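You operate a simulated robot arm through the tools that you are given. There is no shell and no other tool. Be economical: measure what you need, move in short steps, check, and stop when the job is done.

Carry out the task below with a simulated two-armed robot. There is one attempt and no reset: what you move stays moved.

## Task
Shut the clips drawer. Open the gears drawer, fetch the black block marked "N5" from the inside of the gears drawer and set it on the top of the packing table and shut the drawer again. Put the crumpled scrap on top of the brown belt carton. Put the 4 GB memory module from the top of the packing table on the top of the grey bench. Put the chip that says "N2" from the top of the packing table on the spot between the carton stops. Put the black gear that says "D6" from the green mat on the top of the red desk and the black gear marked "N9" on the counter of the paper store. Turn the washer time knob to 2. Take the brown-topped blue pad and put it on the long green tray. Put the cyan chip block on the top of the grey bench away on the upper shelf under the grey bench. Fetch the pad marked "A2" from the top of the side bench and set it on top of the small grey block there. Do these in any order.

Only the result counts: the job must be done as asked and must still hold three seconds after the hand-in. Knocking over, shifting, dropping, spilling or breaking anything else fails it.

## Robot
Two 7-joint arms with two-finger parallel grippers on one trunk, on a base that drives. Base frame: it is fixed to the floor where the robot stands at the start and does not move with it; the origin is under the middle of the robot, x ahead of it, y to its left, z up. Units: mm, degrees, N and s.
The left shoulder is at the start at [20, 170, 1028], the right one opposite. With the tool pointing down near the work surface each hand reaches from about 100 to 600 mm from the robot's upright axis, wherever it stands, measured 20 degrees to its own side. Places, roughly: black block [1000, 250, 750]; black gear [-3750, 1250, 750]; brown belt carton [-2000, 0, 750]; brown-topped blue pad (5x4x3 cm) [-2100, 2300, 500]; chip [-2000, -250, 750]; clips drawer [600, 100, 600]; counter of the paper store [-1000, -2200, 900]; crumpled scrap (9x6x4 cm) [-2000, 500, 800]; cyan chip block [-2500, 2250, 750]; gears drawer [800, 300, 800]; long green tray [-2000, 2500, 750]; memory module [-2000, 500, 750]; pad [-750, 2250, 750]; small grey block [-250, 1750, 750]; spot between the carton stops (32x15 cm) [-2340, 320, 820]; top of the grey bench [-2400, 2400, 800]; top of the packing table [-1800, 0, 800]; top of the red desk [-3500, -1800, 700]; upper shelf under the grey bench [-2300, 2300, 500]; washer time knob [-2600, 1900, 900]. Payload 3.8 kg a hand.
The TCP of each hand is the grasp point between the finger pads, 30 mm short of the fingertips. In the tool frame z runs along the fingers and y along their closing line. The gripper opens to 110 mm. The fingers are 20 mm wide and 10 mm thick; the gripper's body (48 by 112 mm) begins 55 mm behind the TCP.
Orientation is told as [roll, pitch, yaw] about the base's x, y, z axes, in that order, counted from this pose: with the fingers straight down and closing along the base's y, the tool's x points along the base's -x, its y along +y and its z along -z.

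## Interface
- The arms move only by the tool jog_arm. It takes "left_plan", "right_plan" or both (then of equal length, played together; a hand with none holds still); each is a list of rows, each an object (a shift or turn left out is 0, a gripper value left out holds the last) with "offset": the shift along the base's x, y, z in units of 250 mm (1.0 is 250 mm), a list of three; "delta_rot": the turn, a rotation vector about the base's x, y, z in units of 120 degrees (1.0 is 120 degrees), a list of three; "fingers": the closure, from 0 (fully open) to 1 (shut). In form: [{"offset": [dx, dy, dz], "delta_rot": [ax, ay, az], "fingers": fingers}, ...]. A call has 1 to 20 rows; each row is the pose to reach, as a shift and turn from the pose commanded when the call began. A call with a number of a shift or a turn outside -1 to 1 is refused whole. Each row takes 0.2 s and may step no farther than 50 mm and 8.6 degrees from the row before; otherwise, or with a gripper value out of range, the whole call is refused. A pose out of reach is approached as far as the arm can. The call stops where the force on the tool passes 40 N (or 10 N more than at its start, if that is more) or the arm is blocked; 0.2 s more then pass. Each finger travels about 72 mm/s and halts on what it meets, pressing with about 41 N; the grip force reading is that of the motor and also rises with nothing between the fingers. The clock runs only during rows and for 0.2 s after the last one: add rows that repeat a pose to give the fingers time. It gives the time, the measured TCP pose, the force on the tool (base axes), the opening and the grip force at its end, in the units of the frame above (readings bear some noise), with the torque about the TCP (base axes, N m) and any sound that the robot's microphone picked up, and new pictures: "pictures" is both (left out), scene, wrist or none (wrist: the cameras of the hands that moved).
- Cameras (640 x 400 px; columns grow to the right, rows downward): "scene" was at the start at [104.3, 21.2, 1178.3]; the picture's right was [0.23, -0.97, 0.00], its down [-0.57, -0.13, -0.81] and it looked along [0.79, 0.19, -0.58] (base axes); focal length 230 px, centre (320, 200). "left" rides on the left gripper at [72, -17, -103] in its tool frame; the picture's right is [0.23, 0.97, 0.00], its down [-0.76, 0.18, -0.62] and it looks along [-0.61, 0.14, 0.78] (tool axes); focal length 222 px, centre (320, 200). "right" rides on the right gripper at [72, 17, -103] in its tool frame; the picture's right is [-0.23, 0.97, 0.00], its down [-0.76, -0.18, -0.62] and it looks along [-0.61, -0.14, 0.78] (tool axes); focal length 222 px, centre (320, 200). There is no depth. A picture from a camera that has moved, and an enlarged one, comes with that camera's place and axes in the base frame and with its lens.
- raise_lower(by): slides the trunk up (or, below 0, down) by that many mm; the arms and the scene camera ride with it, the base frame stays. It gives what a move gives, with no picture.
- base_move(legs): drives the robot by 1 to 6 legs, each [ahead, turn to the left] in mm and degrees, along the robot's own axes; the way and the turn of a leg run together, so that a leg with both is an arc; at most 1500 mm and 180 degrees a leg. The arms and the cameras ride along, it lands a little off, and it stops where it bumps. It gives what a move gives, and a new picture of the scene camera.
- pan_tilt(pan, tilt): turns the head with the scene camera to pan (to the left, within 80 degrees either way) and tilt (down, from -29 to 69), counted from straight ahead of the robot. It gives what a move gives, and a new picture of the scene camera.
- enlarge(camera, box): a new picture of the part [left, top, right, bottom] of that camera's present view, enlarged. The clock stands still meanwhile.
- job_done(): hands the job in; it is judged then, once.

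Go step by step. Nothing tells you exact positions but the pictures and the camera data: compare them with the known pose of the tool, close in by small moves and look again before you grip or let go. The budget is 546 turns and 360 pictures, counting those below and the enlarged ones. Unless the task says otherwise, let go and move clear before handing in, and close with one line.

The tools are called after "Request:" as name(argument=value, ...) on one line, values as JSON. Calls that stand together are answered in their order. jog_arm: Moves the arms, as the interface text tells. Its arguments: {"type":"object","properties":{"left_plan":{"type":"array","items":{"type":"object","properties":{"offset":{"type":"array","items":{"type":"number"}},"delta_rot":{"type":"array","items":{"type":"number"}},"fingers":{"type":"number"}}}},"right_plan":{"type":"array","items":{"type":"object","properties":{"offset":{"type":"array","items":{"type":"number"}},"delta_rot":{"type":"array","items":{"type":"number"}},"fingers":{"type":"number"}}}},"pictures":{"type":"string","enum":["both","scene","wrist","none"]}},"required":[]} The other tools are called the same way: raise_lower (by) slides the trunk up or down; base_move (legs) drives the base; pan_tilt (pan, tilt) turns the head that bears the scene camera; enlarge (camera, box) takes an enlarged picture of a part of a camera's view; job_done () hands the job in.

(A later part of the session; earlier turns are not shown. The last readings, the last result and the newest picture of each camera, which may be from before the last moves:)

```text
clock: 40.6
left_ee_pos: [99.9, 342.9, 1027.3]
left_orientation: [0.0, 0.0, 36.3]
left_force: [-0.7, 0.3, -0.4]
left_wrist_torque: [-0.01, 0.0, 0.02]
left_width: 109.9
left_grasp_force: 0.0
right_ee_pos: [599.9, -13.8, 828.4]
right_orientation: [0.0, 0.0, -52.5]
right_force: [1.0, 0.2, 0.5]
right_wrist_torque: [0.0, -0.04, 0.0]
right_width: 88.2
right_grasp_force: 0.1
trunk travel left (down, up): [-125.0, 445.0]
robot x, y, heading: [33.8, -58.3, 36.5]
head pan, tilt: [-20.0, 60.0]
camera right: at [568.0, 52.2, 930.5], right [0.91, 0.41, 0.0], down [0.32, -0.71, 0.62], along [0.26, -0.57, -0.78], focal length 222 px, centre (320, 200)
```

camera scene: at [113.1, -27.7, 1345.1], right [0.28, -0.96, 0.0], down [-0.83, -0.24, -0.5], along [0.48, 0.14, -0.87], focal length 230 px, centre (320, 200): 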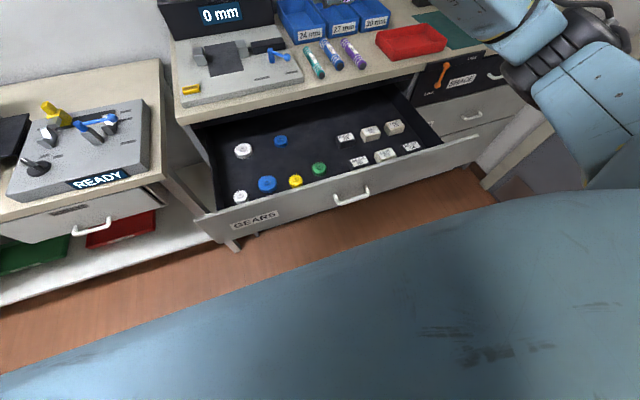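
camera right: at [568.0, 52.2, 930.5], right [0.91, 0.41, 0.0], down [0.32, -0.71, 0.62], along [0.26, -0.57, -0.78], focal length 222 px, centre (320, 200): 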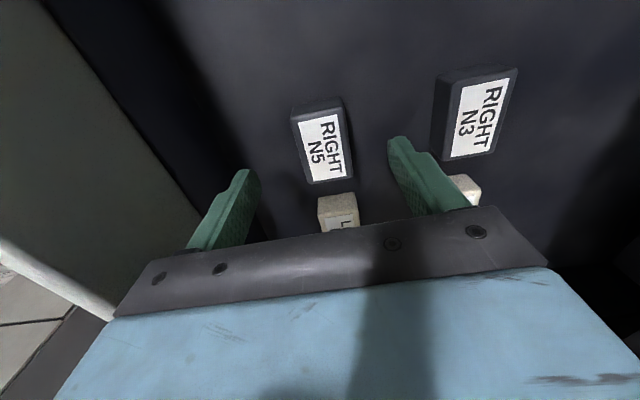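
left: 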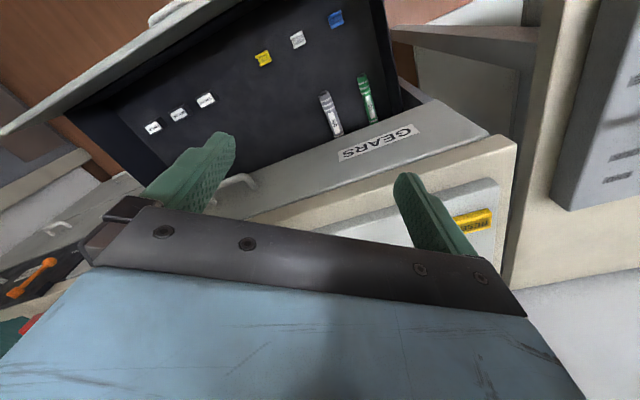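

Request:
jog_arm(right_plan=[{"offset": [0.01, -0.004, -0.1]}, {"offset": [0.01, -0.004, -0.19]}, {"offset": [0.01, -0.004, -0.19], "fingers": 1}, {"offset": [0.01, -0.004, -0.19], "fingers": 1}, {"offset": [0.01, -0.004, -0.19], "fingers": 1}], pictures="wrist")

```text
clock: 41.8
left_ee_pos: [101.0, 343.8, 1028.1]
left_orientation: [0.0, 0.0, 36.3]
left_force: [-0.2, 0.0, -0.5]
left_wrist_torque: [-0.01, 0.01, 0.01]
left_width: 110.1
left_grasp_force: 0.0
right_ee_pos: [604.2, -16.5, 778.7]
right_orientation: [0.0, 0.0, -52.4]
right_force: [0.2, -0.5, 0.0]
right_wrist_torque: [-0.01, 0.04, -0.01]
right_width: 38.9
right_grasp_force: 41.4
trunk travel left (down, up): [-125.0, 445.0]
robot x, y, heading: [36.1, -59.3, 36.1]
head pan, tilt: [-20.0, 60.0]
camera right: at [570.7, 50.8, 882.7], right [0.91, 0.41, 0.0], down [0.32, -0.71, 0.62], along [0.26, -0.57, -0.78], focal length 222 px, centre (320, 200)
```

right: 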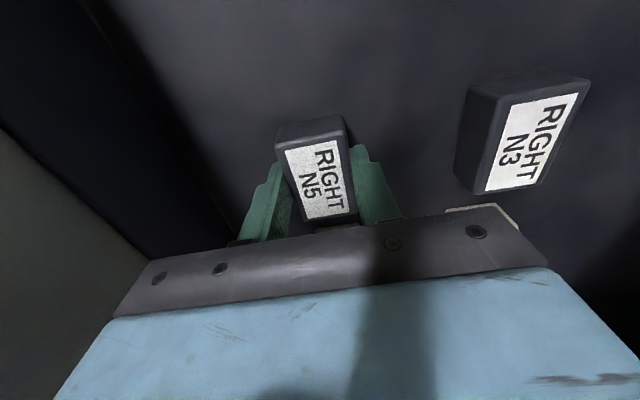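

Gripped at 38.9 mm. Lift it straight up, then back the base off.

Request:
jog_arm(right_plan=[{"offset": [0, 0, 0.05]}, {"offset": [0, 0, 0.2]}, {"offset": [0, 0, 0.4]}, {"offset": [0, 0, 0.6]}, {"offset": [0, 0, 0.8]}, {"offset": [0, 0, 0.96]}], pictures="wrist")

Request:
base_move(legs=[[-200, 0]])

```text
clock: 43.2
left_ee_pos: [99.7, 344.0, 1027.4]
left_orientation: [0.0, 0.0, 36.4]
left_force: [0.6, -0.7, -0.6]
left_wrist_torque: [0.01, -0.01, 0.02]
left_width: 110.2
left_grasp_force: 0.0
right_ee_pos: [602.1, -17.2, 1020.4]
right_orientation: [0.0, 0.0, -52.5]
right_force: [-0.3, 0.2, -0.6]
right_wrist_torque: [-0.02, 0.04, 0.01]
right_width: 38.6
right_grasp_force: 41.1
trunk travel left (down, up): [-125.0, 445.0]
robot x, y, heading: [34.6, -60.3, 36.2]
head pan, tilt: [-20.0, 60.0]
camera right: at [570.1, 51.7, 1122.9], right [0.91, 0.41, 0.0], down [0.32, -0.71, 0.63], along [0.26, -0.57, -0.78], focal length 222 px, centre (320, 200)
```

right: 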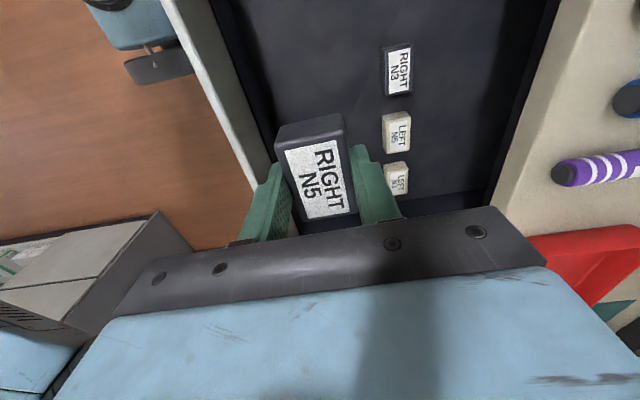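

```text
clock: 44.8
left_ee_pos: [-61.8, 225.1, 1027.9]
left_orientation: [0.0, 0.0, 36.3]
left_force: [0.0, -0.1, 0.1]
left_wrist_torque: [0.03, -0.02, -0.01]
left_width: 109.8
left_grasp_force: 0.1
right_ee_pos: [439.9, -134.4, 1020.7]
right_orientation: [0.2, -0.1, -52.5]
right_force: [-0.4, -0.3, -0.4]
right_wrist_torque: [0.03, -0.03, 0.0]
right_width: 38.9
right_grasp_force: 40.9
trunk travel left (down, up): [-125.0, 445.0]
robot x, y, heading: [-125.1, -177.6, 36.1]
head pan, tilt: [-20.0, 60.0]
camera scene: at [-48.1, -146.0, 1145.2], right [0.28, -0.96, 0.0], down [-0.83, -0.24, -0.5], along [0.48, 0.14, -0.87], focal length 230 px, centre (320, 200)
```

scene: 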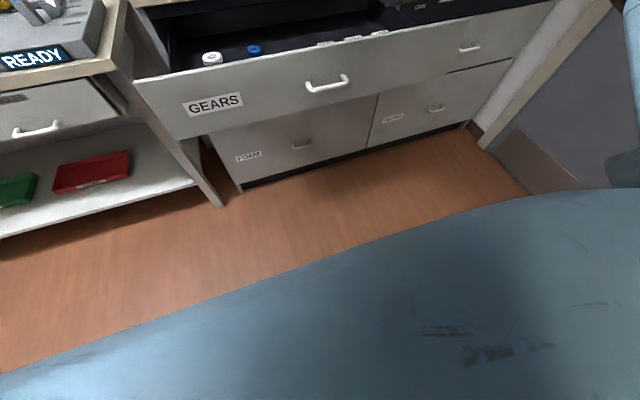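

Left hand: close it and bring it tilted in front of the drawer face, left of its handle.

Request:
jog_arm(left_plan=[{"offset": [0.12, -0.046, -0.08], "delta_rot": [0.028, -0.038, 0], "fingers": 1}, {"offset": [0.24, -0.092, -0.16], "delta_rot": [0.056, -0.076, 0]}, {"offset": [0.36, -0.138, -0.24], "delta_rot": [0.084, -0.114, 0]}, {"offset": [0.48, -0.184, -0.32], "delta_rot": [0.112, -0.152, 0]}, {"offset": [0.6, -0.23, -0.4], "delta_rot": [0.14, -0.19, 0]}, {"offset": [0.72, -0.276, -0.48], "delta_rot": [0.168, -0.228, 0]}, {"offset": [0.84, -0.322, -0.56], "delta_rot": [0.196, -0.266, 0]}, {"offset": [0.96, -0.368, -0.64], "delta_rot": [0.219, -0.304, 0]}, {"offset": [0.99, -0.42, -0.79], "delta_rot": [0.219, -0.304, 0]}], pictures="wrist")

Request:
pan_tilt(pan=-10, tilt=45)

```text
clock: 46.8
left_ee_pos: [188.1, 120.8, 831.1]
left_orientation: [-0.5, -44.9, 36.4]
left_force: [-0.5, -0.5, -0.6]
left_wrist_torque: [-0.01, -0.02, -0.03]
left_width: 0.0
left_grasp_force: 37.7
right_ee_pos: [441.8, -132.9, 1019.3]
right_orientation: [0.0, -0.1, -52.6]
right_force: [-0.1, 0.0, -0.1]
right_wrist_torque: [0.03, 0.01, -0.01]
right_width: 38.5
right_grasp_force: 40.6
trunk travel left (down, up): [-125.0, 445.0]
robot x, y, heading: [-126.3, -176.6, 36.2]
head pan, tilt: [-20.0, 60.0]
camera left: at [97.2, 32.6, 852.1], right [-0.7, 0.69, -0.17], down [-0.03, 0.21, 0.98], along [0.71, 0.69, -0.12], focal length 222 px, centre (320, 200)
```

left: 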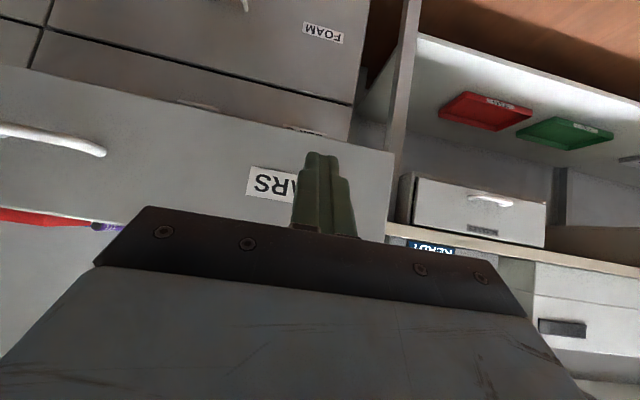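

```text
clock: 47.6
left_ee_pos: [187.5, 120.0, 829.7]
left_orientation: [-0.5, -45.0, 36.5]
left_force: [0.0, 0.3, 0.5]
left_wrist_torque: [-0.02, 0.02, -0.03]
left_width: 0.1
left_grasp_force: 38.0
right_ee_pos: [440.3, -133.7, 1019.2]
right_orientation: [0.0, 0.0, -52.6]
right_force: [-0.1, 0.2, -0.4]
right_wrist_torque: [0.04, -0.01, 0.0]
right_width: 38.7
right_grasp_force: 41.3
trunk travel left (down, up): [-125.0, 445.0]
robot x, y, heading: [-127.1, -181.1, 36.0]
head pan, tilt: [-10.0, 45.0]
camera scene: at [-38.7, -128.4, 1164.5], right [0.44, -0.9, 0.0], down [-0.63, -0.31, -0.71], along [0.63, 0.31, -0.71], focal length 230 px, centre (320, 200)
```

scene: 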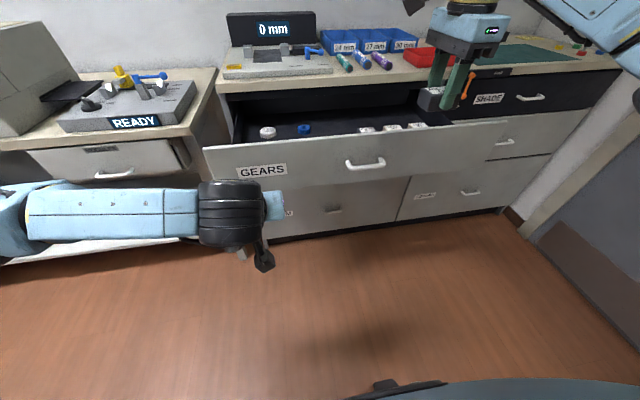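

Request:
jog_arm(left_plan=[{"offset": [0.12, -0.06, -0.03]}, {"offset": [0.24, -0.12, -0.06]}, {"offset": [0.36, -0.18, -0.08]}, {"offset": [0.47, -0.25, -0.1]}], pictures="none")

Request:
jog_arm(left_plan=[{"offset": [0.1, 0.072, 0]}, {"offset": [0.2, 0.143, 0]}, {"offset": [0.3, 0.214, 0]}, {"offset": [0.4, 0.286, 0]}, {"offset": [0.5, 0.357, 0]}, {"offset": [0.6, 0.428, 0]}, {"offset": [0.7, 0.5, 0]}, {"offset": [0.8, 0.57, 0]}], pictures="scene")

```text
clock: 48.6
left_ee_pos: [304.3, 57.7, 804.1]
left_orientation: [-0.5, -44.8, 36.4]
left_force: [0.5, -0.1, 0.7]
left_wrist_torque: [0.03, 0.01, 0.03]
left_width: 0.1
left_grasp_force: 37.9
right_ee_pos: [442.3, -135.1, 1018.1]
right_orientation: [0.0, -0.1, -52.5]
right_force: [0.5, -0.2, 0.2]
right_wrist_torque: [0.0, 0.02, 0.04]
right_width: 38.9
right_grasp_force: 40.9
trunk travel left (down, up): [-125.0, 445.0]
robot x, y, heading: [-126.8, -177.3, 36.1]
head pan, tilt: [-10.0, 45.0]
```

```text
clock: 50.4
left_ee_pos: [469.7, 175.9, 805.0]
left_orientation: [-0.4, -44.9, 36.4]
left_force: [0.2, 0.3, -0.5]
left_wrist_torque: [-0.04, 0.02, 0.01]
left_width: 0.0
left_grasp_force: 37.3
left hand out of reach, approached as far as the arm can: row 7, 8
right_ee_pos: [440.3, -134.5, 1019.8]
right_orientation: [0.0, -0.1, -52.5]
right_force: [1.1, 0.3, 0.5]
right_wrist_torque: [0.07, 0.01, 0.0]
right_width: 38.8
right_grasp_force: 40.7
trunk travel left (down, up): [-125.0, 445.0]
robot x, y, heading: [-124.3, -179.9, 36.6]
head pan, tilt: [-10.0, 45.0]
camera scene: at [-38.5, -128.8, 1164.6], right [0.44, -0.9, 0.0], down [-0.63, -0.31, -0.71], along [0.63, 0.31, -0.71], focal length 230 px, centre (320, 200)
```

scene: 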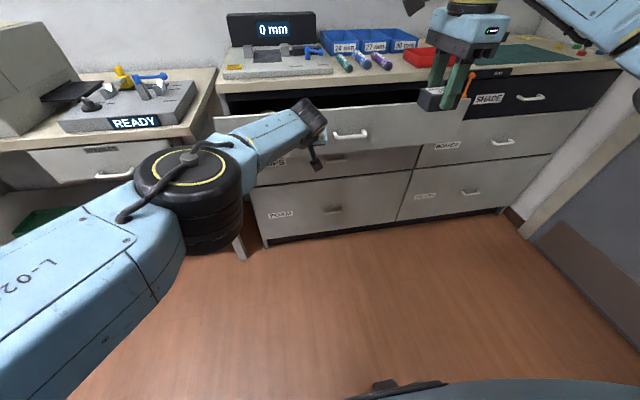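

The arm is at full reach, so the base does the rest.

Request:
base_move(legs=[[160, 0]])

Request:
jog_arm(left_plan=[{"offset": [0.03, 0.022, 0]}, {"offset": [0.06, 0.043, 0]}, {"offset": [0.09, 0.064, 0]}, {"offset": [0.12, 0.086, 0]}], pictures="scene")

```text
clock: 51.8
left_ee_pos: [596.1, 273.0, 805.5]
left_orientation: [-0.6, -45.0, 36.5]
left_force: [0.5, -0.7, 0.5]
left_wrist_torque: [0.02, -0.05, 0.01]
left_width: 0.0
left_grasp_force: 38.3
right_ee_pos: [569.7, -39.5, 1019.1]
right_orientation: [0.0, -0.2, -52.5]
right_force: [0.0, -0.3, -0.1]
right_wrist_torque: [-0.01, 0.0, -0.01]
right_width: 38.9
right_grasp_force: 41.2
trunk travel left (down, up): [-125.0, 445.0]
robot x, y, heading: [0.6, -83.5, 36.0]
head pan, tilt: [-10.0, 45.0]
camera scene: at [89.0, -34.4, 1164.5], right [0.44, -0.9, 0.0], down [-0.63, -0.31, -0.71], along [0.63, 0.31, -0.71], focal length 230 px, centre (320, 200)
```

scene: 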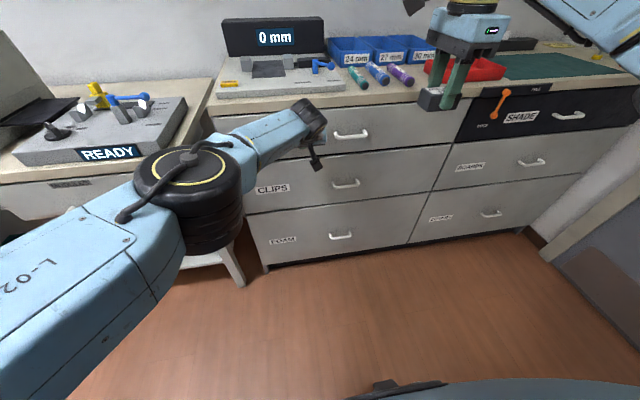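

```text
clock: 52.8
left_ee_pos: [596.0, 270.8, 806.3]
left_orientation: [-0.5, -45.0, 36.5]
left_force: [-0.3, -0.4, 0.2]
left_wrist_torque: [0.02, -0.03, 0.01]
left_width: 0.3
left_grasp_force: 37.1
left hand out of reach, approached as far as the arm can: row 1, 2, 3, 4
right_ee_pos: [567.6, -38.9, 1019.3]
right_orientation: [0.0, -0.1, -52.3]
right_force: [0.6, 0.3, -0.2]
right_wrist_torque: [-0.02, 0.0, -0.01]
right_width: 38.6
right_grasp_force: 40.6
trunk travel left (down, up): [-125.0, 445.0]
robot x, y, heading: [-1.6, -89.2, 36.5]
head pan, tilt: [-10.0, 45.0]
camera scene: at [88.5, -34.7, 1164.6], right [0.44, -0.9, 0.0], down [-0.63, -0.31, -0.71], along [0.63, 0.31, -0.71], focal length 230 px, centre (320, 200)
```

scene: 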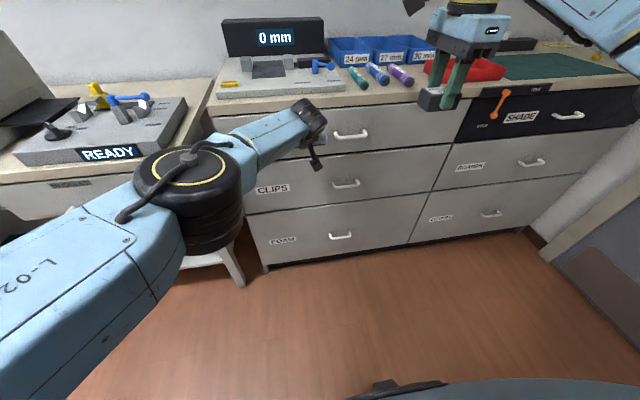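

About 10 mm is left. I'll retract a little, drive up, and finish with the arm's force-limited push.

Request:
jog_arm(left_plan=[{"offset": [-0.12, -0.086, 0]}, {"offset": [-0.24, -0.172, 0]}], pictures="none")

Request:
base_move(legs=[[60, 0]])

Request:
jog_arm(left_plan=[{"offset": [0.04, 0.029, 0]}, {"offset": [0.08, 0.058, 0]}, {"offset": [0.12, 0.086, 0]}, {"offset": [0.16, 0.114, 0]}, {"offset": [0.2, 0.143, 0]}, {"offset": [0.24, 0.172, 0]}], pictures="scene")

```text
clock: 53.4
left_ee_pos: [535.6, 230.7, 805.2]
left_orientation: [-0.6, -45.0, 36.7]
left_force: [-0.7, 0.7, -1.0]
left_wrist_torque: [0.0, -0.02, -0.02]
left_width: 0.0
left_grasp_force: 37.8
right_ee_pos: [568.5, -37.8, 1019.2]
right_orientation: [0.0, -0.2, -52.4]
right_force: [0.0, 0.6, -0.2]
right_wrist_torque: [-0.06, 0.0, 0.01]
right_width: 38.8
right_grasp_force: 40.9
trunk travel left (down, up): [-125.0, 445.0]
robot x, y, heading: [0.1, -85.3, 36.3]
head pan, tilt: [-10.0, 45.0]
```

```text
clock: 54.4
left_ee_pos: [583.3, 263.1, 805.0]
left_orientation: [-0.5, -44.9, 36.6]
left_force: [0.1, -0.1, 0.4]
left_wrist_torque: [-0.02, -0.03, 0.01]
left_width: 0.0
left_grasp_force: 37.8
right_ee_pos: [617.3, -2.9, 1019.1]
right_orientation: [0.0, -0.1, -52.5]
right_force: [0.0, 0.5, -0.4]
right_wrist_torque: [-0.03, 0.03, -0.03]
right_width: 38.8
right_grasp_force: 40.9
trunk travel left (down, up): [-125.0, 445.0]
robot x, y, heading: [46.3, -46.9, 36.6]
head pan, tilt: [-10.0, 45.0]
camera scene: at [136.7, 0.8, 1164.5], right [0.44, -0.9, 0.0], down [-0.63, -0.31, -0.71], along [0.63, 0.31, -0.71], focal length 230 px, centre (320, 200)
```

scene: 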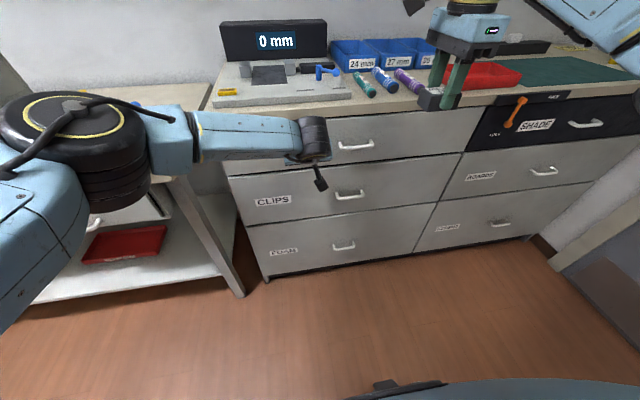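

```text
clock: 55.1
left_ee_pos: [603.9, 274.5, 803.3]
left_orientation: [-0.3, -44.1, 36.4]
left_force: [-19.8, -8.3, 10.4]
left_wrist_torque: [0.08, 0.14, 0.11]
left_width: 0.0
left_grasp_force: 38.3
right_ee_pos: [612.5, -4.1, 1020.7]
right_orientation: [0.2, -0.1, -52.2]
right_force: [0.5, 0.0, -0.8]
right_wrist_torque: [0.02, -0.03, -0.01]
right_width: 38.5
right_grasp_force: 40.8
trunk travel left (down, up): [-125.0, 445.0]
robot x, y, heading: [49.2, -48.3, 36.6]
head pan, tilt: [-10.0, 45.0]
stopped in row 3 (left hand): the force on the tool passed its limit at 56 N (the readings are from after the stop); the commanded pose is now the measured one
camera scene: at [132.5, -1.2, 1165.0], right [0.45, -0.9, 0.0], down [-0.63, -0.31, -0.71], along [0.63, 0.32, -0.71], focal length 230 px, centre (320, 200)
```

scene: 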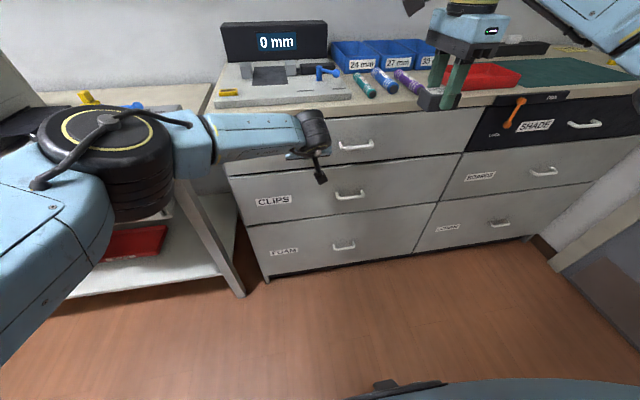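

Request:
jog_arm(left_plan=[{"offset": [0.01, 0.007, 0]}, {"offset": [0.02, 0.014, 0]}, {"offset": [0.03, 0.021, 0]}, {"offset": [0.04, 0.028, 0]}], pictures="none")

Request:
jog_arm(left_plan=[{"offset": [-0.12, -0.086, 0]}, {"offset": [-0.24, -0.172, 0]}, {"offset": [-0.36, -0.258, 0.02]}, {"offset": [-0.48, -0.344, 0.05]}], pictures="none")

Request:
enlarge(camera="scene", box=[180, 60, 500, 260])

```text
clock: 55.5
left_ee_pos: [605.1, 274.5, 801.8]
left_orientation: [-0.4, -43.9, 36.4]
left_force: [-15.9, -7.7, 7.5]
left_wrist_torque: [0.0, 0.06, 0.09]
left_width: 0.3
left_grasp_force: 37.8
right_ee_pos: [613.2, -4.5, 1019.5]
right_orientation: [0.1, -0.1, -52.1]
right_force: [0.2, 0.2, -0.4]
right_wrist_torque: [0.04, 0.01, -0.02]
right_width: 38.7
right_grasp_force: 41.1
trunk travel left (down, up): [-125.0, 445.0]
robot x, y, heading: [47.5, -49.8, 36.5]
head pan, tilt: [-10.0, 45.0]
stopped in row 1 (left hand): the force on the tool passed its limit at 43 N (the readings are from after the stop); the commanded pose is now the measured one
```

```text
clock: 56.5
left_ee_pos: [484.7, 190.7, 813.7]
left_orientation: [-0.4, -43.9, 36.3]
left_force: [-0.4, -0.5, 0.5]
left_wrist_torque: [-0.01, 0.0, -0.01]
left_width: 0.0
left_grasp_force: 37.9
right_ee_pos: [614.3, -3.9, 1019.0]
right_orientation: [0.0, -0.1, -52.4]
right_force: [0.4, 0.5, -0.6]
right_wrist_torque: [-0.02, 0.01, 0.01]
right_width: 38.7
right_grasp_force: 40.9
trunk travel left (down, up): [-125.0, 445.0]
robot x, y, heading: [48.7, -48.1, 36.4]
head pan, tilt: [-10.0, 45.0]
```

```text
2.00 times, centred on (340, 160) of scene
camera zoom: at [134.9, 0.0, 1164.6], right [0.45, -0.9, 0.0], down [-0.63, -0.31, -0.71], along [0.63, 0.32, -0.71], focal length 461 px, centre (280, 280)
```

zoom: 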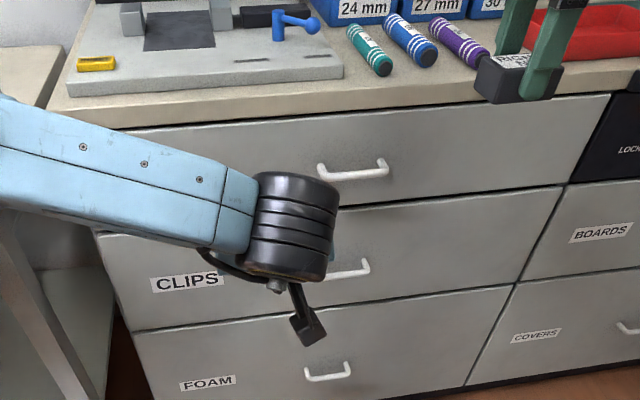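

Both drawers are flush. I'll back off and return the left arm to a carry pose.

Request:
base_move(legs=[[-300, 0]])

Request:
jog_arm(left_plan=[{"offset": [-0.04, 0.02, 0.15], "delta_rot": [-0.035, 0.05, 0]}, {"offset": [-0.1, 0.06, 0.28], "delta_rot": [-0.07, 0.1, 0]}, {"offset": [-0.18, 0.12, 0.42], "delta_rot": [-0.105, 0.15, 0]}, {"offset": [-0.28, 0.2, 0.52], "delta_rot": [-0.14, 0.2, 0]}, {"offset": [-0.38, 0.28, 0.62], "delta_rot": [-0.175, 0.25, 0]}, {"offset": [-0.5, 0.36, 0.7], "delta_rot": [-0.213, 0.296, 0]}, {"offset": [-0.64, 0.36, 0.78], "delta_rot": [-0.213, 0.296, 0], "fingers": 0}], pictures="none")

Request:
base_move(legs=[[0, 144]])

Request:
pan_tilt(pan=0, tilt=15)

```text
clock: 58.6
left_ee_pos: [242.2, 9.8, 813.2]
left_orientation: [-0.3, -43.8, 36.3]
left_force: [0.0, -0.6, 0.9]
left_wrist_torque: [0.04, 0.02, -0.02]
left_width: 0.0
left_grasp_force: 37.8
right_ee_pos: [370.7, -184.5, 1018.9]
right_orientation: [0.0, -0.1, -52.4]
right_force: [0.0, -0.2, -0.9]
right_wrist_torque: [0.05, -0.06, -0.01]
right_width: 39.0
right_grasp_force: 41.2
trunk travel left (down, up): [-125.0, 445.0]
robot x, y, heading: [-196.9, -230.4, 36.5]
head pan, tilt: [-10.0, 45.0]
camera scene: at [-108.0, -179.3, 1164.6], right [0.44, -0.9, 0.0], down [-0.63, -0.31, -0.71], along [0.63, 0.31, -0.71], focal length 230 px, centre (320, 200)
```

scene: 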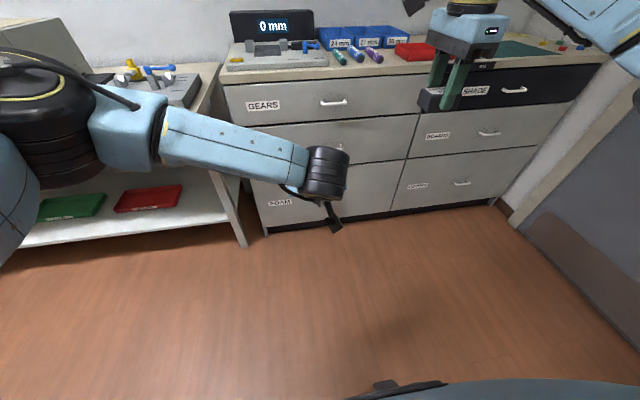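

```text
clock: 60.2
left_ee_pos: [80.5, 100.8, 1008.9]
left_orientation: [0.2, 0.1, 36.2]
left_force: [0.3, 0.4, 0.0]
left_wrist_torque: [0.0, -0.01, 0.01]
left_width: 53.4
left_grasp_force: 0.1
right_ee_pos: [372.4, -183.3, 1018.7]
right_orientation: [0.1, -0.1, -52.3]
right_force: [0.0, -0.2, -0.3]
right_wrist_torque: [0.01, 0.01, -0.03]
right_width: 38.6
right_grasp_force: 41.0
trunk travel left (down, up): [-125.0, 445.0]
robot x, y, heading: [-192.3, -226.2, 36.3]
head pan, tilt: [-10.0, 45.0]
```

```text
clock: 66.5
left_ee_pos: [-614.9, -323.5, 1009.2]
left_orientation: [0.2, -0.1, 179.0]
left_force: [0.0, 0.3, -0.2]
left_wrist_torque: [-0.02, 0.03, 0.0]
left_width: 110.0
left_grasp_force: 0.1
right_ee_pos: [-675.4, 77.3, 1019.4]
right_orientation: [0.0, -0.1, 90.7]
right_force: [-0.3, 0.3, -0.3]
right_wrist_torque: [0.01, 0.01, -0.02]
right_width: 38.8
right_grasp_force: 40.7
trunk travel left (down, up): [-125.0, 445.0]
robot x, y, heading: [-192.1, -229.2, 179.5]
head pan, tilt: [-10.0, 45.0]
camera scene: at [-298.4, -212.4, 1164.6], right [0.18, 0.98, 0.0], down [0.69, -0.13, -0.71], along [-0.69, 0.13, -0.71], focal length 230 px, centre (320, 200)
```

scene: 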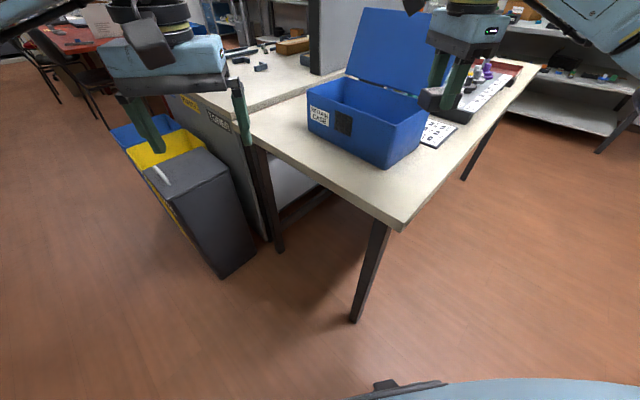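

```text
clock: 67.4
left_ee_pos: [-615.6, -324.0, 1008.6]
left_orientation: [0.1, -0.1, 179.1]
left_force: [0.2, 0.6, -0.4]
left_wrist_torque: [0.0, 0.01, 0.0]
left_width: 109.9
left_grasp_force: 0.1
right_ee_pos: [-676.9, 75.9, 1018.6]
right_orientation: [0.0, -0.1, 90.6]
right_force: [0.3, -0.2, 0.3]
right_wrist_torque: [-0.02, 0.02, 0.01]
right_width: 38.4
right_grasp_force: 40.8
trunk travel left (down, up): [-125.0, 445.0]
robot x, y, heading: [-194.7, -232.6, 179.5]
head pan, tilt: [0.0, 15.0]
camera scene: at [-311.9, -226.3, 1211.3], right [0.01, 1.0, 0.0], down [0.26, 0.0, -0.97], along [-0.97, 0.01, -0.26], focal length 230 px, centre (320, 200)
```

scene: 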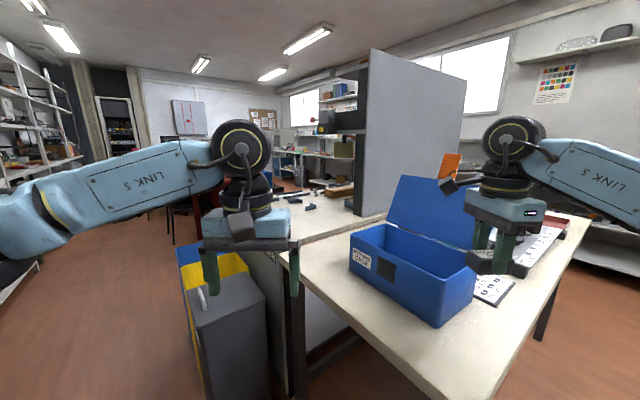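

I need to see the layout. I'll raise the trunk for a better overview.

Request:
raise_lower(by=440)

Request:
pan_tilt(pan=15, tilt=20)

Request:
pan_tilt(pan=-40, tilt=20)

```text
refused: 440 is not a number from -400 to 400
```

```text
clock: 68.2
left_ee_pos: [-614.2, -323.3, 1009.0]
left_orientation: [0.1, -0.1, 179.1]
left_force: [0.5, 0.0, 0.3]
left_wrist_torque: [-0.01, 0.04, 0.05]
left_width: 109.6
left_grasp_force: 0.1
right_ee_pos: [-676.5, 78.1, 1019.2]
right_orientation: [0.1, -0.2, 90.5]
right_force: [0.8, -0.9, -0.7]
right_wrist_torque: [-0.01, 0.01, 0.01]
right_width: 38.5
right_grasp_force: 40.8
trunk travel left (down, up): [-125.0, 445.0]
robot x, y, heading: [-199.5, -228.7, 179.3]
head pan, tilt: [15.0, 20.0]
camera scene: at [-308.7, -250.4, 1203.3], right [-0.25, 0.97, 0.0], down [0.33, 0.08, -0.94], along [-0.91, -0.23, -0.34], focal length 230 px, centre (320, 200)
```

scene: 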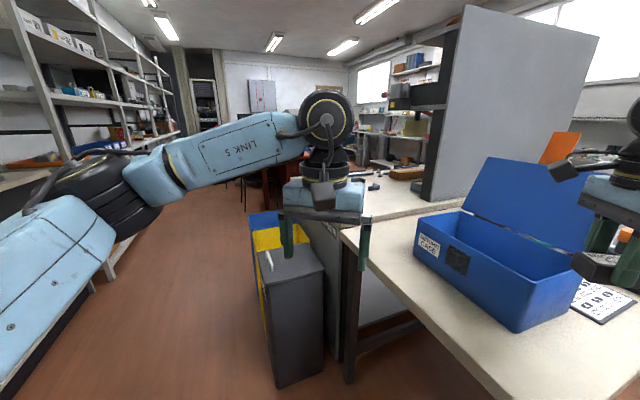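

```text
clock: 69.4
left_ee_pos: [-615.3, -324.0, 1009.3]
left_orientation: [0.1, -0.2, 179.1]
left_force: [0.2, -0.8, -0.7]
left_wrist_torque: [0.03, -0.03, 0.04]
left_width: 110.0
left_grasp_force: 0.0
right_ee_pos: [-677.2, 75.9, 1019.5]
right_orientation: [0.0, -0.2, 90.6]
right_force: [0.1, -0.4, -0.4]
right_wrist_torque: [0.01, -0.02, 0.0]
right_width: 39.0
right_grasp_force: 41.1
trunk travel left (down, up): [-125.0, 445.0]
robot x, y, heading: [-196.6, -225.7, 179.5]
head pan, tilt: [-40.0, 20.0]
camera scene: at [-289.2, -166.8, 1203.2], right [0.65, 0.76, 0.0], down [0.26, -0.22, -0.94], along [-0.71, 0.61, -0.34], focal length 230 px, centre (320, 200)
```

scene: 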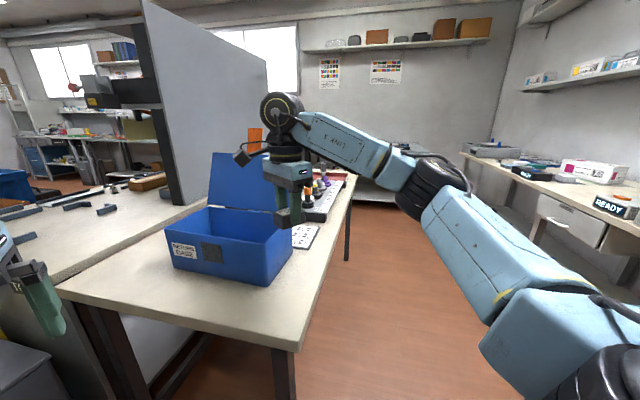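

Request:
raise_lower(by=400)

Request:
pan_tilt(pan=5, tilt=28)

```text
clock: 73.3
left_ee_pos: [-616.3, -324.2, 1407.3]
left_orientation: [0.2, -0.1, 179.1]
left_force: [-0.6, -0.3, -0.2]
left_wrist_torque: [-0.01, 0.05, 0.0]
left_width: 110.2
left_grasp_force: 0.0
right_ee_pos: [-675.2, 76.6, 1418.9]
right_orientation: [0.1, -0.1, 90.6]
right_force: [-0.4, -0.1, 0.1]
right_wrist_torque: [-0.01, 0.01, -0.01]
right_width: 38.6
right_grasp_force: 41.3
trunk travel left (down, up): [-525.0, 45.0]
robot x, y, heading: [-196.8, -227.5, 179.4]
head pan, tilt: [-40.0, 20.0]
```

```text
clock: 74.4
left_ee_pos: [-615.6, -324.6, 1408.3]
left_orientation: [0.1, -0.1, 179.1]
left_force: [-0.3, 0.2, -0.8]
left_wrist_torque: [0.01, 0.0, -0.01]
left_width: 110.2
left_grasp_force: 0.0
right_ee_pos: [-675.7, 77.7, 1419.0]
right_orientation: [0.0, -0.1, 90.6]
right_force: [0.7, 0.0, -1.0]
right_wrist_torque: [-0.02, 0.03, 0.03]
right_width: 38.5
right_grasp_force: 41.3
trunk travel left (down, up): [-525.0, 45.0]
robot x, y, heading: [-198.1, -231.0, 179.5]
head pan, tilt: [5.0, 28.0]
camera scene: at [-309.4, -234.2, 1590.4], right [-0.08, 1.0, 0.0], down [0.47, 0.04, -0.88], along [-0.88, -0.07, -0.47], focal length 230 px, centre (320, 200)
```

scene: 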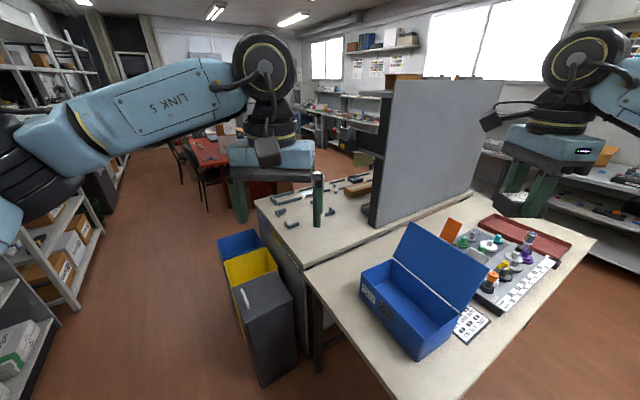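

The packing table is the back-to-back island table behind the partition, facing away from me. I'll take the aisle around past the bins.

Request:
base_move(legs=[[0, 60.5], [665, 0], [0, -24.5]])

```text
clock: 82.0
left_ee_pos: [-811.2, -1133.2, 1408.9]
left_orientation: [0.1, -0.1, -144.7]
left_force: [-1.0, 0.5, 0.3]
left_wrist_torque: [0.01, -0.01, -0.03]
left_width: 110.0
left_grasp_force: 0.1
right_ee_pos: [-1097.2, -846.5, 1419.4]
right_orientation: [0.0, -0.1, 127.0]
right_force: [0.0, 0.0, 0.0]
right_wrist_torque: [-0.01, -0.01, -0.02]
right_width: 38.8
right_grasp_force: 40.9
trunk travel left (down, up): [-525.0, 45.0]
robot x, y, heading: [-529.4, -807.3, -144.2]
head pan, tilt: [5.0, 28.0]
camera scene: at [-617.0, -878.3, 1590.3], right [-0.65, 0.76, 0.0], down [0.36, 0.31, -0.88], along [-0.67, -0.58, -0.47], focal length 230 px, centre (320, 200)
```

scene: 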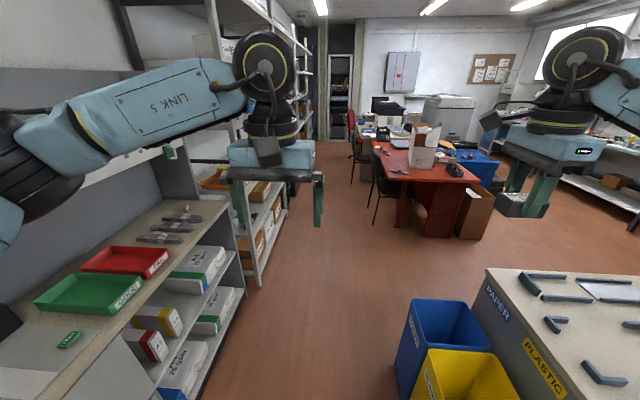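

Request:
base_move(legs=[[1420, 0], [0, -90]])

```text
clock: 92.8
left_ee_pos: [-2002.0, -1347.3, 1409.2]
left_orientation: [0.1, -0.2, 125.9]
left_force: [-0.3, -0.7, 0.4]
left_wrist_torque: [0.01, 0.02, -0.04]
left_width: 110.0
left_grasp_force: 0.0
right_ee_pos: [-1716.1, -1059.4, 1420.0]
right_orientation: [0.0, 0.0, 37.4]
right_force: [-0.9, -0.2, -1.0]
right_wrist_torque: [-0.02, -0.01, -0.01]
right_width: 38.9
right_grasp_force: 41.2
trunk travel left (down, up): [-525.0, 45.0]
robot x, y, heading: [-1673.9, -1629.5, 126.1]
head pan, tilt: [5.0, 28.0]
camera scene: at [-1747.5, -1540.0, 1590.3], right [0.75, 0.66, 0.0], down [0.31, -0.35, -0.88], along [-0.58, 0.67, -0.47], focal length 230 px, centre (320, 200)
```

scene: 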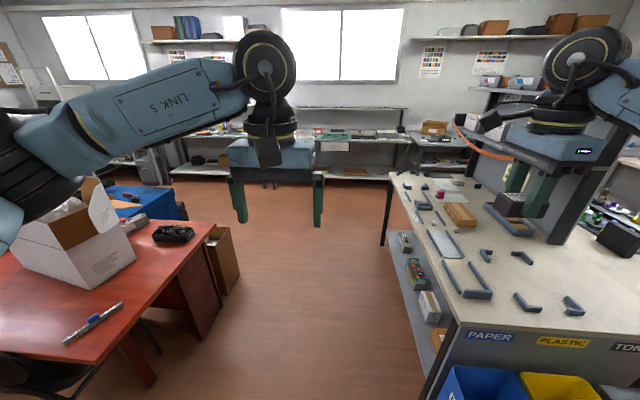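

Request:
enlarge(camera="scene", box=[370, 150, 640, 330])

```text
2.22 times, centred on (505, 240) of scene
camera zoom: at [-1747.5, -1540.0, 1590.3], right [0.75, 0.66, 0.0], down [0.31, -0.35, -0.88], along [-0.58, 0.67, -0.47], focal length 512 px, centre (-91, 111)
```

zoom: 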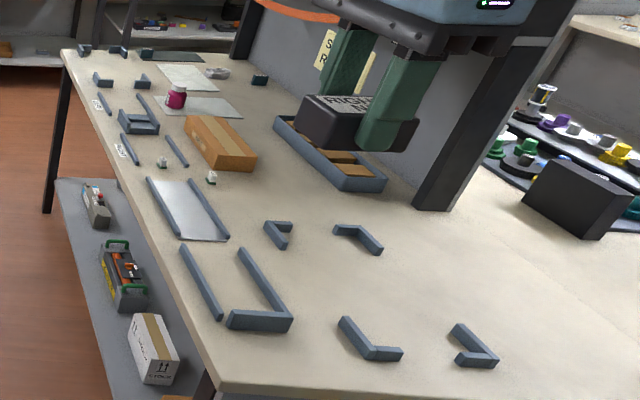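

Request:
base_move(legs=[[1300, 0], [0, -90.5]])

Request:
pan_tilt(pan=0, tilt=45)

```text
clock: 103.2
left_ee_pos: [-2167.4, -249.3, 1408.4]
left_orientation: [0.1, -0.1, 36.1]
left_force: [0.0, -0.2, -0.1]
left_wrist_torque: [0.0, -0.01, -0.01]
left_width: 109.8
left_grasp_force: 0.0
right_ee_pos: [-1877.1, -533.1, 1419.0]
right_orientation: [0.0, -0.1, -52.5]
right_force: [-0.5, 1.5, 0.5]
right_wrist_torque: [0.02, 0.01, 0.02]
right_width: 38.8
right_grasp_force: 41.0
trunk travel left (down, up): [-525.0, 45.0]
robot x, y, heading: [-2445.0, -572.8, 36.1]
head pan, tilt: [5.0, 28.0]
camera scene: at [-2362.1, -503.2, 1590.3], right [0.66, -0.75, 0.0], down [-0.35, -0.31, -0.88], along [0.66, 0.58, -0.47], focal length 230 px, centre (320, 200)
```

scene: 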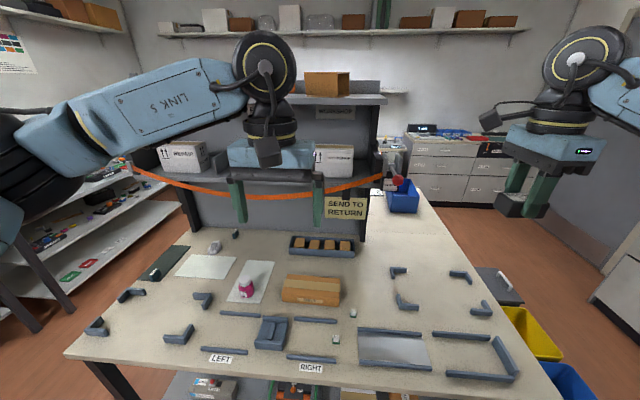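

```text
clock: 104.0
left_ee_pos: [-2166.5, -249.1, 1407.9]
left_orientation: [0.1, -0.1, 36.0]
left_force: [1.2, -0.3, -0.5]
left_wrist_torque: [0.0, -0.03, 0.0]
left_width: 110.3
left_grasp_force: 0.1
right_ee_pos: [-1877.8, -533.0, 1419.3]
right_orientation: [0.0, -0.1, -52.4]
right_force: [0.3, -0.1, -0.9]
right_wrist_torque: [0.02, 0.0, -0.01]
right_width: 38.8
right_grasp_force: 41.1
trunk travel left (down, up): [-525.0, 45.0]
robot x, y, heading: [-2444.3, -578.3, 36.3]
head pan, tilt: [0.0, 45.0]
camera scene: at [-2365.3, -515.1, 1564.6], right [0.59, -0.81, 0.0], down [-0.57, -0.42, -0.71], along [0.57, 0.42, -0.71], focal length 230 px, centre (320, 200)
```

scene: 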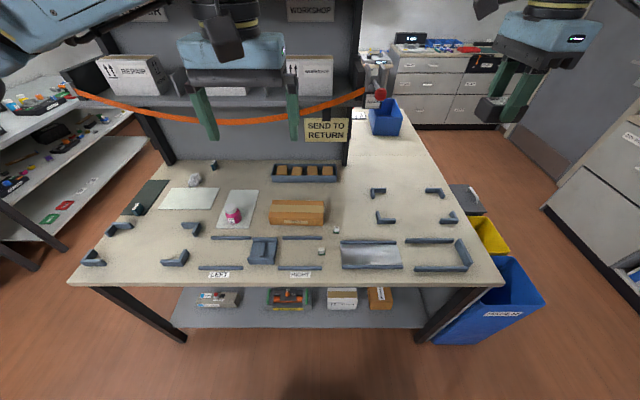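

Request:
enlarge(camera="scene", box=[60, 140, 280, 290])

Request:
enlarge(camera="scene", box=[250, 150, 480, 290])

```text
2.67 times, centred on (170, 215) of scene
camera zoom: at [-2365.3, -515.1, 1564.6], right [0.59, -0.81, 0.0], down [-0.57, -0.42, -0.71], along [0.57, 0.42, -0.71], focal length 614 px, centre (720, 160)
```

zoom: 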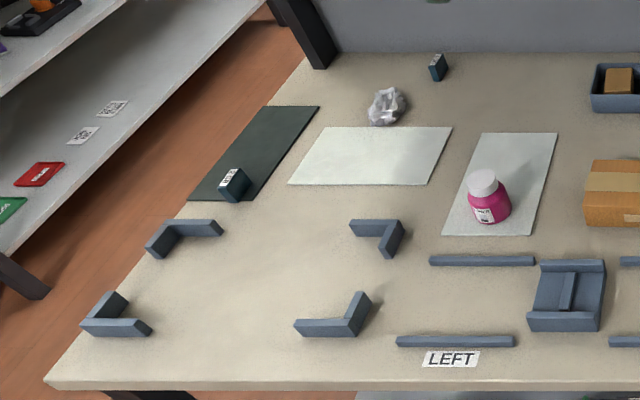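

```text
2.78 times, centred on (365, 220) of scene
camera zoom: at [-2365.3, -515.1, 1564.6], right [0.59, -0.81, 0.0], down [-0.57, -0.42, -0.71], along [0.57, 0.42, -0.71], focal length 641 px, centre (195, 144)
```

zoom: 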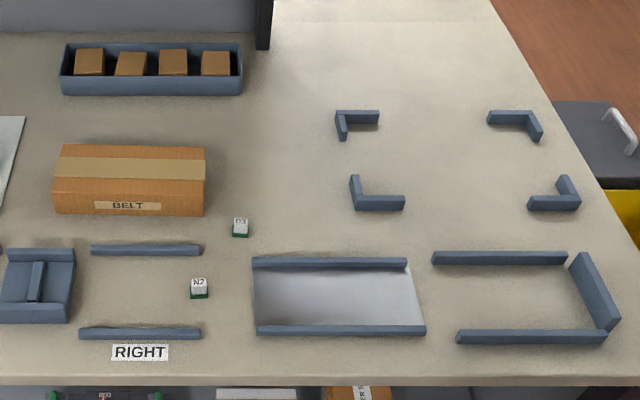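

I can see the whole packing table. I'll move closer, lower the trunk, and put N5 down in the free patch right of the D3 chip.

Request:
base_move(legs=[[140, 0]])

Request:
raise_lower(by=-400)

Request:
jog_arm(right_plan=[{"offset": [0, 0.16, 0]}, {"offset": [-0.01, 0.32, 0]}, {"offset": [-0.02, 0.48, 0]}, {"offset": [-0.03, 0.64, -0.1]}, {"offset": [-0.03, 0.69, -0.25]}])

```text
clock: 105.3
left_ee_pos: [-2055.7, -166.5, 1409.2]
left_orientation: [0.1, -0.1, 35.8]
left_force: [-0.2, 1.3, 0.1]
left_wrist_torque: [0.02, 0.03, 0.0]
left_width: 110.1
left_grasp_force: 0.1
right_ee_pos: [-1766.7, -450.7, 1419.3]
right_orientation: [0.1, -0.1, -52.5]
right_force: [0.3, -0.4, -0.3]
right_wrist_torque: [-0.02, 0.01, -0.02]
right_width: 38.7
right_grasp_force: 40.9
trunk travel left (down, up): [-525.0, 45.0]
robot x, y, heading: [-2332.3, -495.6, 36.2]
head pan, tilt: [0.0, 45.0]
camera scene: at [-2254.0, -433.8, 1564.7], right [0.59, -0.81, 0.0], down [-0.57, -0.42, -0.71], along [0.57, 0.42, -0.71], focal length 230 px, centre (320, 200)
```

scene: 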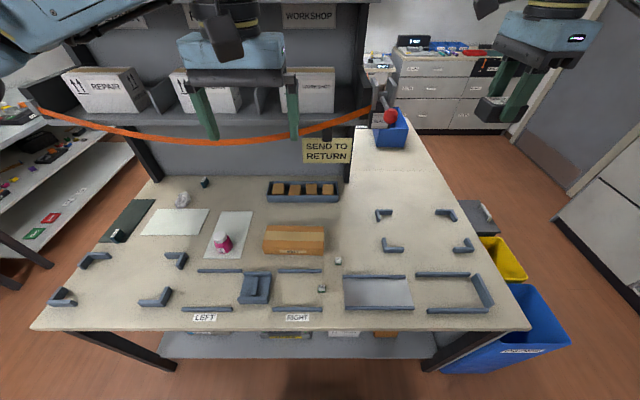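

```text
clock: 109.2
left_ee_pos: [-2054.8, -166.9, 1008.5]
left_orientation: [0.1, 0.0, 36.0]
left_force: [-0.2, -1.1, -0.9]
left_wrist_torque: [-0.01, 0.03, -0.02]
left_width: 110.0
left_grasp_force: 0.1
right_ee_pos: [-1767.2, -451.1, 1019.6]
right_orientation: [0.2, 0.0, -52.5]
right_force: [0.3, 0.0, 0.4]
right_wrist_torque: [-0.05, -0.01, 0.02]
right_width: 38.4
right_grasp_force: 41.1
trunk travel left (down, up): [-125.0, 445.0]
robot x, y, heading: [-2333.5, -494.8, 36.3]
head pan, tilt: [0.0, 45.0]
```

```text
clock: 110.4
left_ee_pos: [-2053.9, -166.5, 1008.1]
left_orientation: [0.1, -0.1, 35.9]
left_force: [0.1, -0.2, 0.3]
left_wrist_torque: [-0.02, -0.03, 0.03]
left_width: 110.0
left_grasp_force: 0.1
right_ee_pos: [-1772.0, -276.1, 955.7]
right_orientation: [0.0, -0.1, -52.5]
right_force: [0.3, 0.6, -0.8]
right_wrist_torque: [0.01, 0.01, -0.05]
right_width: 38.9
right_grasp_force: 41.0
trunk travel left (down, up): [-125.0, 445.0]
robot x, y, heading: [-2331.0, -495.1, 36.0]
head pan, tilt: [0.0, 45.0]
camera scene: at [-2253.0, -433.2, 1164.5], right [0.59, -0.81, 0.0], down [-0.57, -0.42, -0.71], along [0.57, 0.42, -0.71], focal length 230 px, centre (320, 200)
camera right: at [-1803.9, -210.8, 1058.4], right [0.91, 0.41, 0.0], down [0.32, -0.71, 0.62], along [0.26, -0.57, -0.78], focal length 222 px, centre (320, 200)
```

scene: 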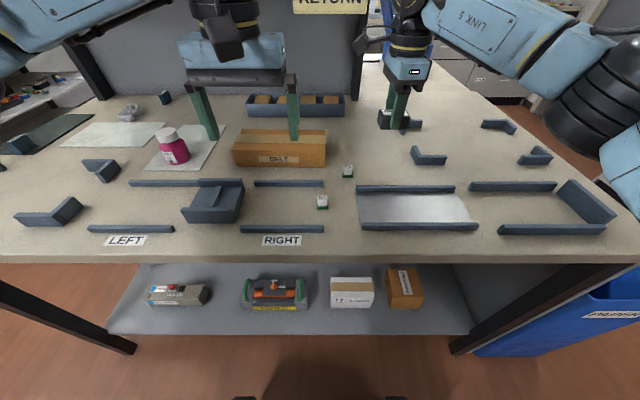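
right: 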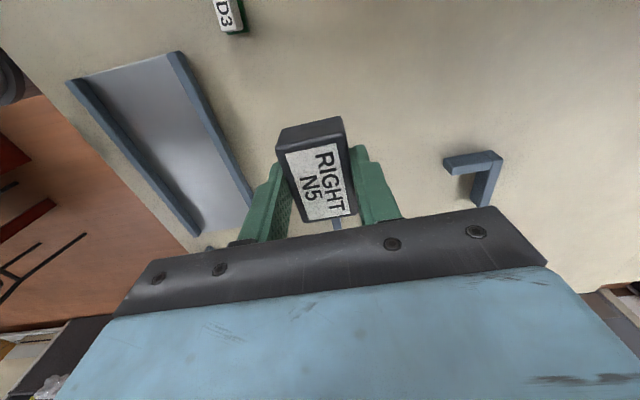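

Spot is clear. Lower the block to the table.

Request:
jog_arm(right_plan=[{"offset": [0, 0, -0.16]}, {"offset": [0, 0, -0.32]}, {"offset": [0, 0, -0.42]}, {"offset": [0, 0, -0.44]}, {"offset": [0, 0, -0.46]}], pictures="wrist")

```text
clock: 111.5
left_ee_pos: [-2054.8, -167.7, 1008.5]
left_orientation: [0.1, -0.2, 35.9]
left_force: [0.6, -0.4, 0.2]
left_wrist_torque: [-0.02, -0.02, 0.01]
left_width: 110.4
left_grasp_force: 0.0
right_ee_pos: [-1773.3, -276.9, 854.0]
right_orientation: [0.9, 0.2, -52.6]
right_force: [-0.6, -1.4, 11.5]
right_wrist_torque: [-0.28, 0.16, 0.01]
right_width: 38.8
right_grasp_force: 40.8
trunk travel left (down, up): [-125.0, 445.0]
robot x, y, heading: [-2333.9, -494.0, 36.0]
head pan, tilt: [0.0, 45.0]
stopped in row 5 (right hand): the force on the tool passed its limit at 42 N (the readings are from after the stop); the commanded pose is now the measured one
camera right: at [-1804.7, -211.1, 959.3], right [0.91, 0.41, 0.01], down [0.32, -0.72, 0.62], along [0.26, -0.56, -0.79], focal length 222 px, centre (320, 200)
```

right: 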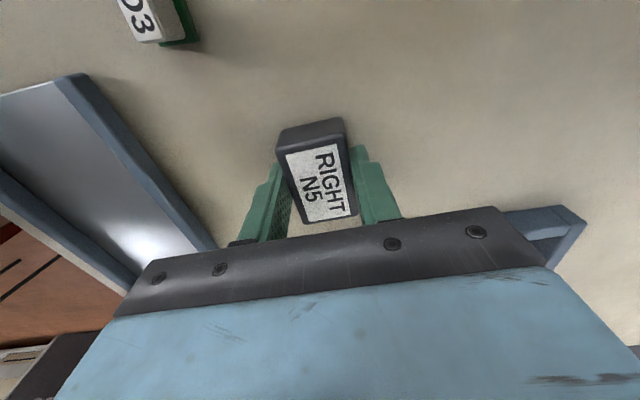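

Contact at TCP 854, so the table top is about 820. Open slightly and lift.

Request:
jog_arm(right_plan=[{"fingers": 0.45}, {"fingers": 0.45}, {"fingers": 0.45}, {"offset": [0, 0, 0.15]}, {"offset": [0, 0, 0.35]}, {"offset": [0, 0, 0.5]}], pictures="both")

```text
clock: 112.8
left_ee_pos: [-2055.5, -165.8, 1008.9]
left_orientation: [0.0, -0.2, 35.9]
left_force: [0.2, 0.0, -0.4]
left_wrist_torque: [0.0, -0.04, -0.02]
left_width: 110.1
left_grasp_force: 0.0
right_ee_pos: [-1772.3, -277.6, 979.1]
right_orientation: [0.7, 0.1, -52.6]
right_force: [1.0, 0.0, 0.0]
right_wrist_torque: [-0.01, 0.0, 0.03]
right_width: 60.4
right_grasp_force: 0.0
trunk travel left (down, up): [-125.0, 445.0]
robot x, y, heading: [-2338.0, -495.9, 36.4]
head pan, tilt: [0.0, 45.0]
camera scene: at [-2253.5, -433.4, 1164.6], right [0.59, -0.81, 0.0], down [-0.57, -0.42, -0.71], along [0.57, 0.42, -0.71], focal length 230 px, centre (320, 200)
camera right: at [-1804.5, -210.4, 1082.3], right [0.91, 0.41, 0.01], down [0.32, -0.72, 0.62], along [0.26, -0.56, -0.78], focal length 222 px, centre (320, 200)
```

scene: 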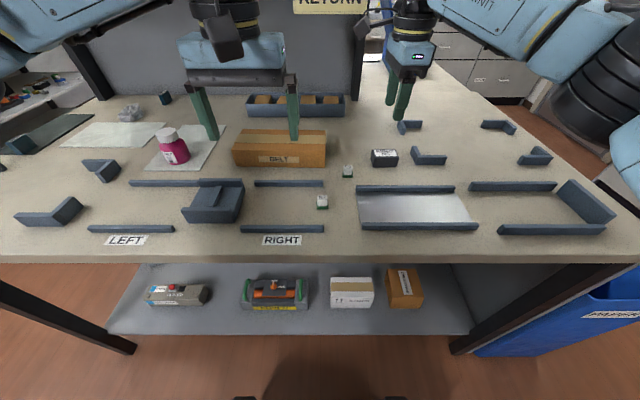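
right: 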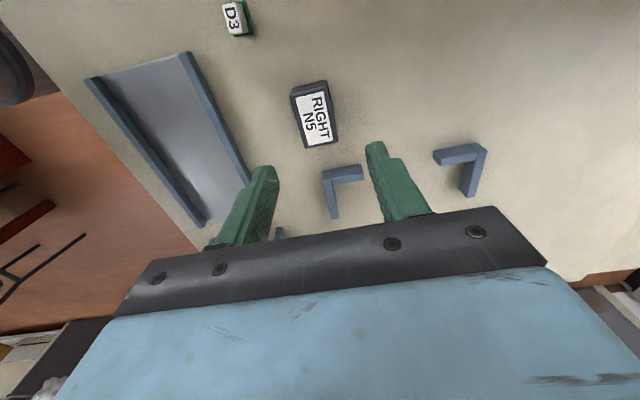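

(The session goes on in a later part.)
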